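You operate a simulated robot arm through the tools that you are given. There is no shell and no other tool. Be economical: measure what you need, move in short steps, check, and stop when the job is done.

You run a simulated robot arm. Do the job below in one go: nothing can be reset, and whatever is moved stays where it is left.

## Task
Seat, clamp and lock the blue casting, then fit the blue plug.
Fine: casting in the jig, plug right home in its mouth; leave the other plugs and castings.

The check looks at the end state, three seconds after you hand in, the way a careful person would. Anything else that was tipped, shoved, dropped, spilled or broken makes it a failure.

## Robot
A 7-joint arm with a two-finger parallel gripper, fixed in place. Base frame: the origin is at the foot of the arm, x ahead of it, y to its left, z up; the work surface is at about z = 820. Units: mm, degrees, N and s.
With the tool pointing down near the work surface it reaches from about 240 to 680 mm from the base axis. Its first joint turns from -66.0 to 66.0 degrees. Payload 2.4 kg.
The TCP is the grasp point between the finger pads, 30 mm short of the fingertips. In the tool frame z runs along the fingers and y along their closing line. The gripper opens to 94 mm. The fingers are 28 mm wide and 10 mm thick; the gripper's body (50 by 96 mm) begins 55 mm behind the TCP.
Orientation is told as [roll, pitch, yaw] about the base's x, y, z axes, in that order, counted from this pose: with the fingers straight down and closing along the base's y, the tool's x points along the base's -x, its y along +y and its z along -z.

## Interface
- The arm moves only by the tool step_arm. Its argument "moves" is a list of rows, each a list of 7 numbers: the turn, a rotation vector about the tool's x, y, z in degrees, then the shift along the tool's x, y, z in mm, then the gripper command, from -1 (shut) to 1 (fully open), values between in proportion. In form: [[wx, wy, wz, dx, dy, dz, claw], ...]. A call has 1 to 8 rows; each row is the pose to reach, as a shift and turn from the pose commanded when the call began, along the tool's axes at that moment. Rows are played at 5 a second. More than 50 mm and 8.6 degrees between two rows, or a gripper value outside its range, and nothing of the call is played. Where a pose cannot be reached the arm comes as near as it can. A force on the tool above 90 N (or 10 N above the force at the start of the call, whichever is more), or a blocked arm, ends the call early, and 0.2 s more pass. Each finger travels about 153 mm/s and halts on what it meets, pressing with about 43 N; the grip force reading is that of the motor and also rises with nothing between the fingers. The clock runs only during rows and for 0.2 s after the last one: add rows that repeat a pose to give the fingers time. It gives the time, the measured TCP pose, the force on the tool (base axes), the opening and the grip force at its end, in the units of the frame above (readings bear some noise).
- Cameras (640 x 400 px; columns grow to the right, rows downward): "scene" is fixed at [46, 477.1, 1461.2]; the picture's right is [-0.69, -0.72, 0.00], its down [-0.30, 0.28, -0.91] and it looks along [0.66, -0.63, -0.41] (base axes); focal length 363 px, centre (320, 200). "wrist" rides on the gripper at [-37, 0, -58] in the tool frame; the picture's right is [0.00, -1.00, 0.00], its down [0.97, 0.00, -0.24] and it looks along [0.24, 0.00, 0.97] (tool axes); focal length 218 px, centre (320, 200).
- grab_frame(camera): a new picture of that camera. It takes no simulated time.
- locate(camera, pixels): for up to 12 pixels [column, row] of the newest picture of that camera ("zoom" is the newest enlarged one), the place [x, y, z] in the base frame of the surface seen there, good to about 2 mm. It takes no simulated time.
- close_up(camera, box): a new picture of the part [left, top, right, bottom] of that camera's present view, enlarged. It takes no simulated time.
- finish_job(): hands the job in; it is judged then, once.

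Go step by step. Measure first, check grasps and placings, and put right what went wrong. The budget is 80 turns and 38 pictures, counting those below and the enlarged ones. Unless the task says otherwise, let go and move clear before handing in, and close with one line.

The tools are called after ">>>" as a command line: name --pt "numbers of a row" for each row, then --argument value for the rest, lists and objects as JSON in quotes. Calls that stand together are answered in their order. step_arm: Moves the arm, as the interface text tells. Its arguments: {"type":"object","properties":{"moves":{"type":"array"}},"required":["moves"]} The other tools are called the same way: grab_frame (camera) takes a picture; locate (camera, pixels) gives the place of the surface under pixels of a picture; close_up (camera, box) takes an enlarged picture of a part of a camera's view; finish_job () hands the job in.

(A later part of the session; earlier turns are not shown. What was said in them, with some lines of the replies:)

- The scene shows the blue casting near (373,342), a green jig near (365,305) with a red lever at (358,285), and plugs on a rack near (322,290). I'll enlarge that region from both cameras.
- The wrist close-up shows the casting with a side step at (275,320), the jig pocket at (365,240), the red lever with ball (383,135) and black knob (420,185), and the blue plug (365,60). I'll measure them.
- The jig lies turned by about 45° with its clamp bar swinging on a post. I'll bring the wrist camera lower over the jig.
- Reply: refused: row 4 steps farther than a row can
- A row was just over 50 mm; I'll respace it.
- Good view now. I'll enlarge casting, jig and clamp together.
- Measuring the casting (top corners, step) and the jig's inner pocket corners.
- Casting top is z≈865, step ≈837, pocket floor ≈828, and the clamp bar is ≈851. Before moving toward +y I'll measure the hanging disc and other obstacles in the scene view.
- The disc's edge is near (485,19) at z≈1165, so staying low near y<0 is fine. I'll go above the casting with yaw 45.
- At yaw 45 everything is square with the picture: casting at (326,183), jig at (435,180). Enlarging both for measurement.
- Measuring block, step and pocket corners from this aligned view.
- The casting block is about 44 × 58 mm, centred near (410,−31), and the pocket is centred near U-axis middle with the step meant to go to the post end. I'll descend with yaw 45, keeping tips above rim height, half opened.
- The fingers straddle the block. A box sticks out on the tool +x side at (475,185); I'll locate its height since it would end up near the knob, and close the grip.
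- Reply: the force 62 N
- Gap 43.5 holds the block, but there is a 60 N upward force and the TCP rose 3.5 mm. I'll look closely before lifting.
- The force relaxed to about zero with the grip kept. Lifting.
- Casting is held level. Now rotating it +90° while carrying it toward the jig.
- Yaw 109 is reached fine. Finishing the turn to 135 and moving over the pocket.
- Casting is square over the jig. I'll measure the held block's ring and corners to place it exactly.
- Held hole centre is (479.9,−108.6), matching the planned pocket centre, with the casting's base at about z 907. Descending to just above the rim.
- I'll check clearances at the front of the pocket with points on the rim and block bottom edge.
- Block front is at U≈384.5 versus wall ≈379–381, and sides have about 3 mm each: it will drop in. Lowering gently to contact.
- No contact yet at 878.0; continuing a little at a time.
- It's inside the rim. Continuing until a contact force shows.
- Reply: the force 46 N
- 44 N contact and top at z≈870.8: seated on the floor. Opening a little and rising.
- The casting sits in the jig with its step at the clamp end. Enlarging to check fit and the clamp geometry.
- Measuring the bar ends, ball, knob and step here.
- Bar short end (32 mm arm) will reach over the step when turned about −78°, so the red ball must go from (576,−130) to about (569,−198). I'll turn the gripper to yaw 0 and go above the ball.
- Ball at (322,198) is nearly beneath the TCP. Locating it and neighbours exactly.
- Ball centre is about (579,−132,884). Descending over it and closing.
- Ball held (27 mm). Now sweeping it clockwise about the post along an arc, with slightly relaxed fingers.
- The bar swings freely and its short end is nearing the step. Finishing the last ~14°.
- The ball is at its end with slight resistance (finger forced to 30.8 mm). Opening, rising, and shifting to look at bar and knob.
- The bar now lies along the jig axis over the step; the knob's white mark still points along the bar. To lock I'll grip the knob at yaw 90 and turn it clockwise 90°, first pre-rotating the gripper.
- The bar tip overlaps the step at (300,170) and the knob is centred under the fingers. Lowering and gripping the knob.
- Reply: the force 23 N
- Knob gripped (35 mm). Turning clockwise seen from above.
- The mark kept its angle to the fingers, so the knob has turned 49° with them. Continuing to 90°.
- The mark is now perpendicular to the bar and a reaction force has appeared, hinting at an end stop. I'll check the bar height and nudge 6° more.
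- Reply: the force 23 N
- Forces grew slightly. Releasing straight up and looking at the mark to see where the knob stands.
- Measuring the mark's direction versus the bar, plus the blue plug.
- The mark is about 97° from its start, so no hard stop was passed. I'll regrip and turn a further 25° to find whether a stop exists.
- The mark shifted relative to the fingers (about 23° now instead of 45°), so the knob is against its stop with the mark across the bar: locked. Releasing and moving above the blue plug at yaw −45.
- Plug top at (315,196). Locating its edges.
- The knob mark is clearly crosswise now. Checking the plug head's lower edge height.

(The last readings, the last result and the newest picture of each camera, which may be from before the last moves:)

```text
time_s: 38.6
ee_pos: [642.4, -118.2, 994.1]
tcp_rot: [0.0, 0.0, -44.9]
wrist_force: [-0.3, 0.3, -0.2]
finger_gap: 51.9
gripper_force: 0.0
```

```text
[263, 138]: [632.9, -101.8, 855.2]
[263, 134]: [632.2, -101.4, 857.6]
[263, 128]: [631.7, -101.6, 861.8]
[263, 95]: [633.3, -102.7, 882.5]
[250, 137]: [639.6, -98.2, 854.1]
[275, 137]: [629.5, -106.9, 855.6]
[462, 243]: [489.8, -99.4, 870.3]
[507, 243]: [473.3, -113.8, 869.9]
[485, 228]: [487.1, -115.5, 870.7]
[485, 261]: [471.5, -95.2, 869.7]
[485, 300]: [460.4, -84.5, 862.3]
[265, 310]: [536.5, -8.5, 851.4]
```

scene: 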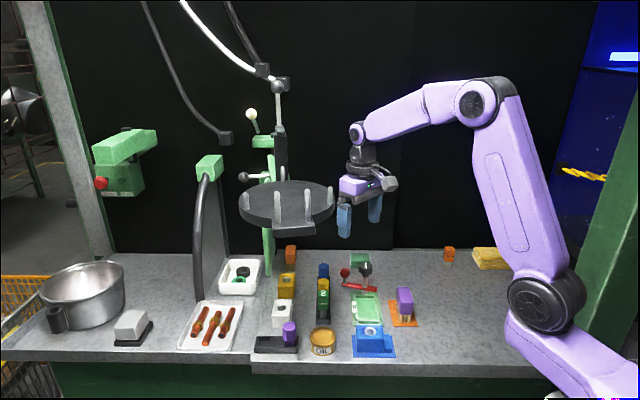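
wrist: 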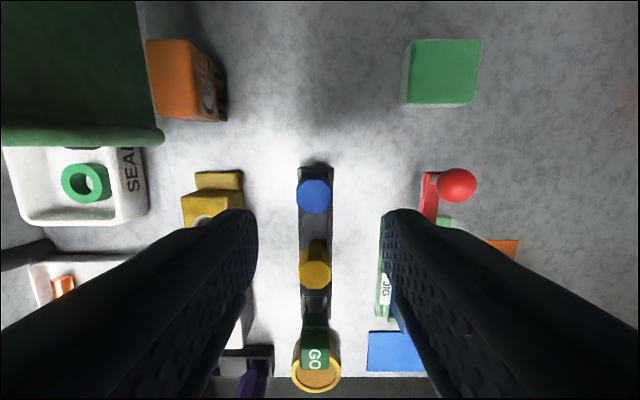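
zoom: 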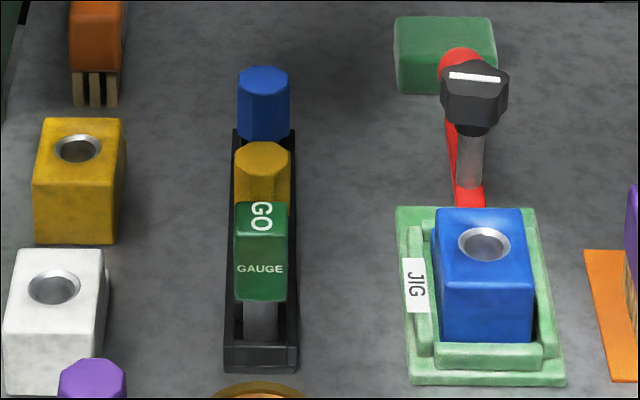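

Head spans z≈853–884, about 24 mm wide. I'll grip it with TCP at z≈885 so tips stay above the head's lower edge.

>>> step_arm --pt "0 0 0 1.8 2.2 40 0.1" --pt "0 0 0 1.8 2.2 80 0.1" --pt "0 0 0 1.8 2.2 109 0.1" --pt "0 0 0 1.8 2.2 109 0.1" --pt "0 0 0 1.8 2.2 109 -1" --pt "0 0 0 1.8 2.2 109 -1" --pt "0 0 0 1.8 2.2 109 -1"

```text
time_s: 40.2
ee_pos: [641.7, -113.6, 882.9]
tcp_rot: [0.0, 0.0, -44.9]
wrist_force: [0.9, 0.1, 0.1]
finger_gap: 28.0
gripper_force: 43.6
```

Gripped at 28 mm. Lifting straight up.

>>> step_arm --pt "0 0 0 0 0 -10 -1" --pt "0 0 0 0 0 -30 -1" --pt "0 0 0 0 0 -60 -1" --pt "0 0 0 0 0 -90 -1" --pt "0 0 0 0 0 -90 -1"

>>> close_up --camera "scene" --box '[285, 190, 385, 290]'

```text
time_s: 41.4
ee_pos: [642.0, -114.1, 974.5]
tcp_rot: [0.0, 0.0, -44.9]
wrist_force: [-0.1, -0.6, 0.3]
finger_gap: 27.7
gripper_force: 42.9
```

```text
4.00 times, centred on (335, 240) of scene
```

zoom: 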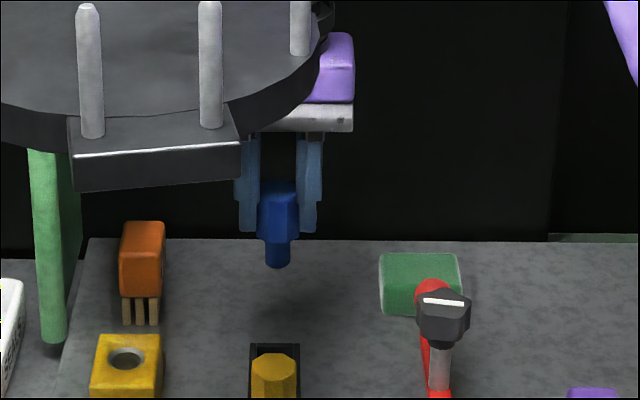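

Plug held upright with its pin at (278,250). Measuring the pin.

>>> locate --camera "zoom" --pixels '[[278, 262], [278, 255], [268, 255], [288, 255], [278, 236], [270, 250], [286, 250], [278, 225], [275, 185]]'

```text
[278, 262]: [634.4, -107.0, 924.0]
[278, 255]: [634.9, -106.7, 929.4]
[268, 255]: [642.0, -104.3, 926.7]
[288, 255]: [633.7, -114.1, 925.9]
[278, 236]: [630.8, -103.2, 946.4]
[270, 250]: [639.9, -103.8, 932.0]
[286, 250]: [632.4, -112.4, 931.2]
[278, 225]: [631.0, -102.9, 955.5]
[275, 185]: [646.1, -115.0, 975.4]
```

The pin is about 24 mm long, ~16 mm thick, and lies under the TCP. I'll hover short of the casting so the wrist camera sees the mouth unobstructed and measure it.

>>> step_arm --pt "0 0 0 33 -22 0 -1" --pt "0 0 0 66 -44 0 -1" --pt "0 0 0 99 -66 0 -1" --pt "0 0 0 132 -88 5 -1" --pt "0 0 0 164.5 -109.5 12 -1" --pt "0 0 0 164.5 -109.5 12 -1"

>>> close_up --camera "wrist" --box '[240, 60, 400, 220]'

```text
time_s: 42.8
ee_pos: [447.8, -76.2, 960.5]
tcp_rot: [-0.1, 0.1, -44.8]
wrist_force: [0.6, 0.3, -0.3]
finger_gap: 27.6
gripper_force: 43.0
```

```text
2.50 times, centred on (320, 140) of wrist
```

zoom: 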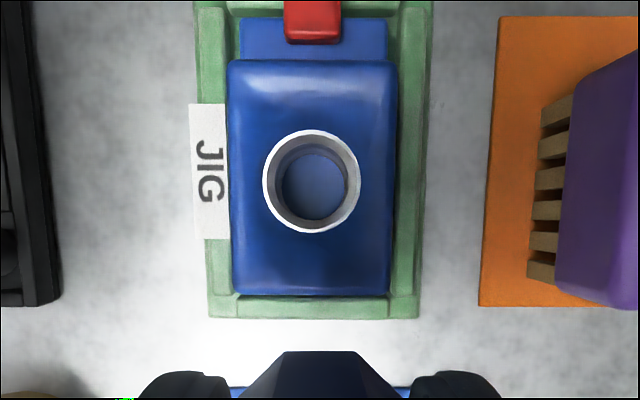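

The mouth is clear at (311,181) and the bar tip lies over the step. Measuring the ring.

>>> locate --camera "zoom" --pixels '[[266, 181], [356, 181], [311, 133], [311, 229], [278, 148], [344, 214], [344, 148], [278, 214], [311, 185], [320, 355], [245, 65], [385, 290]]'

```text
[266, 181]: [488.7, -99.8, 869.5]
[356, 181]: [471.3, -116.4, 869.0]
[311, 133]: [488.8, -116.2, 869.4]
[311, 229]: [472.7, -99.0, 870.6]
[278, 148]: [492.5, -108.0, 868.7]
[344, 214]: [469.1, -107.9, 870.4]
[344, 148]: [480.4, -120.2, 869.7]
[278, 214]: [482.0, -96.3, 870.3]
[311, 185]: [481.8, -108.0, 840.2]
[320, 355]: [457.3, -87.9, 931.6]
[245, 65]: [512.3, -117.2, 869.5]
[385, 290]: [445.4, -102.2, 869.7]
```

Mouth centre is (480.7,−108.0), i.e. tool shift about (−45.1, +2.0); the bore floor is ≈840, deep enough for the pin. Moving over and lowering to just above the mouth.

>>> step_arm --pt "0 0 0 -22 1 0 -1" --pt "0 0 0 -45.1 2 0 -1" --pt "0 0 0 -45.1 2 0 -1" --pt "0 0 0 -45.1 2 20 -1" --pt "0 0 0 -45.1 2 32 -1" --pt "0 0 0 -45.1 2 32 -1"

>>> close_up --camera "scene" --box '[345, 265, 395, 325]'

```text
time_s: 44.2
ee_pos: [480.8, -106.1, 930.1]
tcp_rot: [0.0, -0.1, -44.9]
wrist_force: [-0.3, -1.0, 0.1]
finger_gap: 27.8
gripper_force: 43.2
```

```text
6.67 times, centred on (370, 295) of scene
```

zoom: 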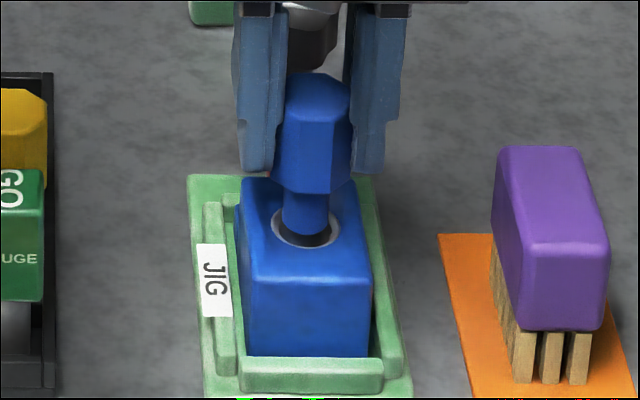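

The pin (306,225) is centred in the ring (305,229). Inserting in small steps.

>>> step_arm --pt "0 0 0 0 0 3 -1" --pt "0 0 0 0 0 6 -1" --pt "0 0 0 0 0 9 -1" --pt "0 0 0 0 0 11 -1"

```text
time_s: 45.2
ee_pos: [481.0, -105.2, 919.3]
tcp_rot: [0.1, 0.0, -44.9]
wrist_force: [0.4, -0.4, -0.5]
finger_gap: 28.2
gripper_force: 43.2
```

No resistance; the pin is in the bore. Continuing down.

>>> step_arm --pt "0 0 0 0 0 4 -1" --pt "0 0 0 0 0 8 -1" --pt "0 0 0 0 0 12 -1" --pt "0 0 0 0 0 14 -1" --pt "0 0 0 0 0 16 -1" --pt "0 0 0 0 0 17 -1"

```text
time_s: 46.6
ee_pos: [481.3, -106.3, 903.7]
tcp_rot: [0.1, -0.1, -45.0]
wrist_force: [-10.3, 1.5, 39.3]
finger_gap: 28.0
gripper_force: 43.2
```

Contact at 39 N with the head about at the casting top. I'll release, rise, close the fingers, and press on the plug's top to make sure it's home.

>>> step_arm --pt "0 0 0 0 0 -1 -0.1" --pt "0 0 0 0 0 -1 -0.1" --pt "0 0 0 0 0 -25 -0.1" --pt "0 0 0 0 0 -50 -0.1" --pt "0 0 0 0 0 -50 -1" --pt "0 0 0 0 0 -50 -1" --pt "0 0 0 0 0 -50 -1"

>>> step_arm --pt "0 0 0 0 0 12 -1" --pt "0 0 0 0 0 16 -1" --pt "0 0 0 0 0 18 -1" --pt "0 0 0 0 0 20 -1" --pt "0 0 0 0 0 21 -1" --pt "0 0 0 0 0 22 -1"

```text
time_s: 48.2
ee_pos: [480.4, -106.6, 952.6]
tcp_rot: [0.0, 0.0, -44.9]
wrist_force: [0.9, 0.0, 0.4]
finger_gap: 0.0
gripper_force: 33.1
```

```text
time_s: 49.6
ee_pos: [481.6, -105.6, 932.4]
tcp_rot: [0.2, -0.2, -44.9]
wrist_force: [-17.3, 0.8, 65.3]
finger_gap: 0.0
gripper_force: 33.3
```

Pressed with 65 N; the plug's top stands at ≈902, consistent with the head on the casting. Rising clear and checking.

>>> step_arm --pt "0 0 0 0 0 -20 -1" --pt "0 0 0 0 0 -60 -1" --pt "0 0 0 0 0 -100 -1" --pt "0 0 0 30 0 -130 -1" --pt "0 0 0 30 0 -130 -1"

>>> close_up --camera "scene" --box '[330, 245, 410, 330]'

```text
time_s: 50.8
ee_pos: [460.3, -84.5, 1059.8]
tcp_rot: [-0.1, 0.0, -44.9]
wrist_force: [-0.3, -0.2, -0.6]
finger_gap: 0.0
gripper_force: 32.7
```

```text
4.71 times, centred on (370, 288) of scene
```

zoom: 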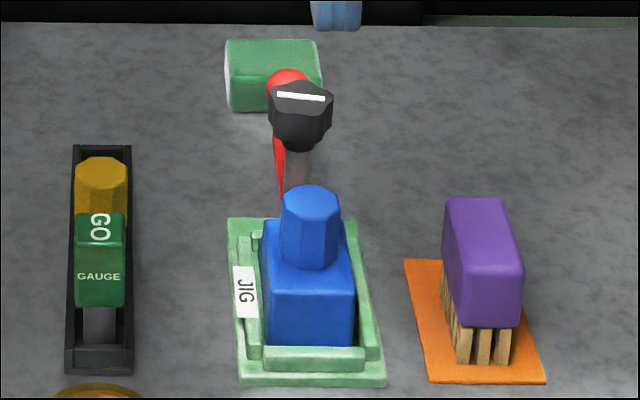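

The plug head (310,230) sits flush on the casting. The bar lies along the jig over the step, the knob mark is crosswise, and nothing else has moved. Handing in.

>>> finish_job

```text
The job is handed in.
```

The blue casting is seated in the jig, clamped by the bar and locked with the knob turned to its stop. The blue plug is pressed home in its mouth, and the other plugs and castings were not touched.
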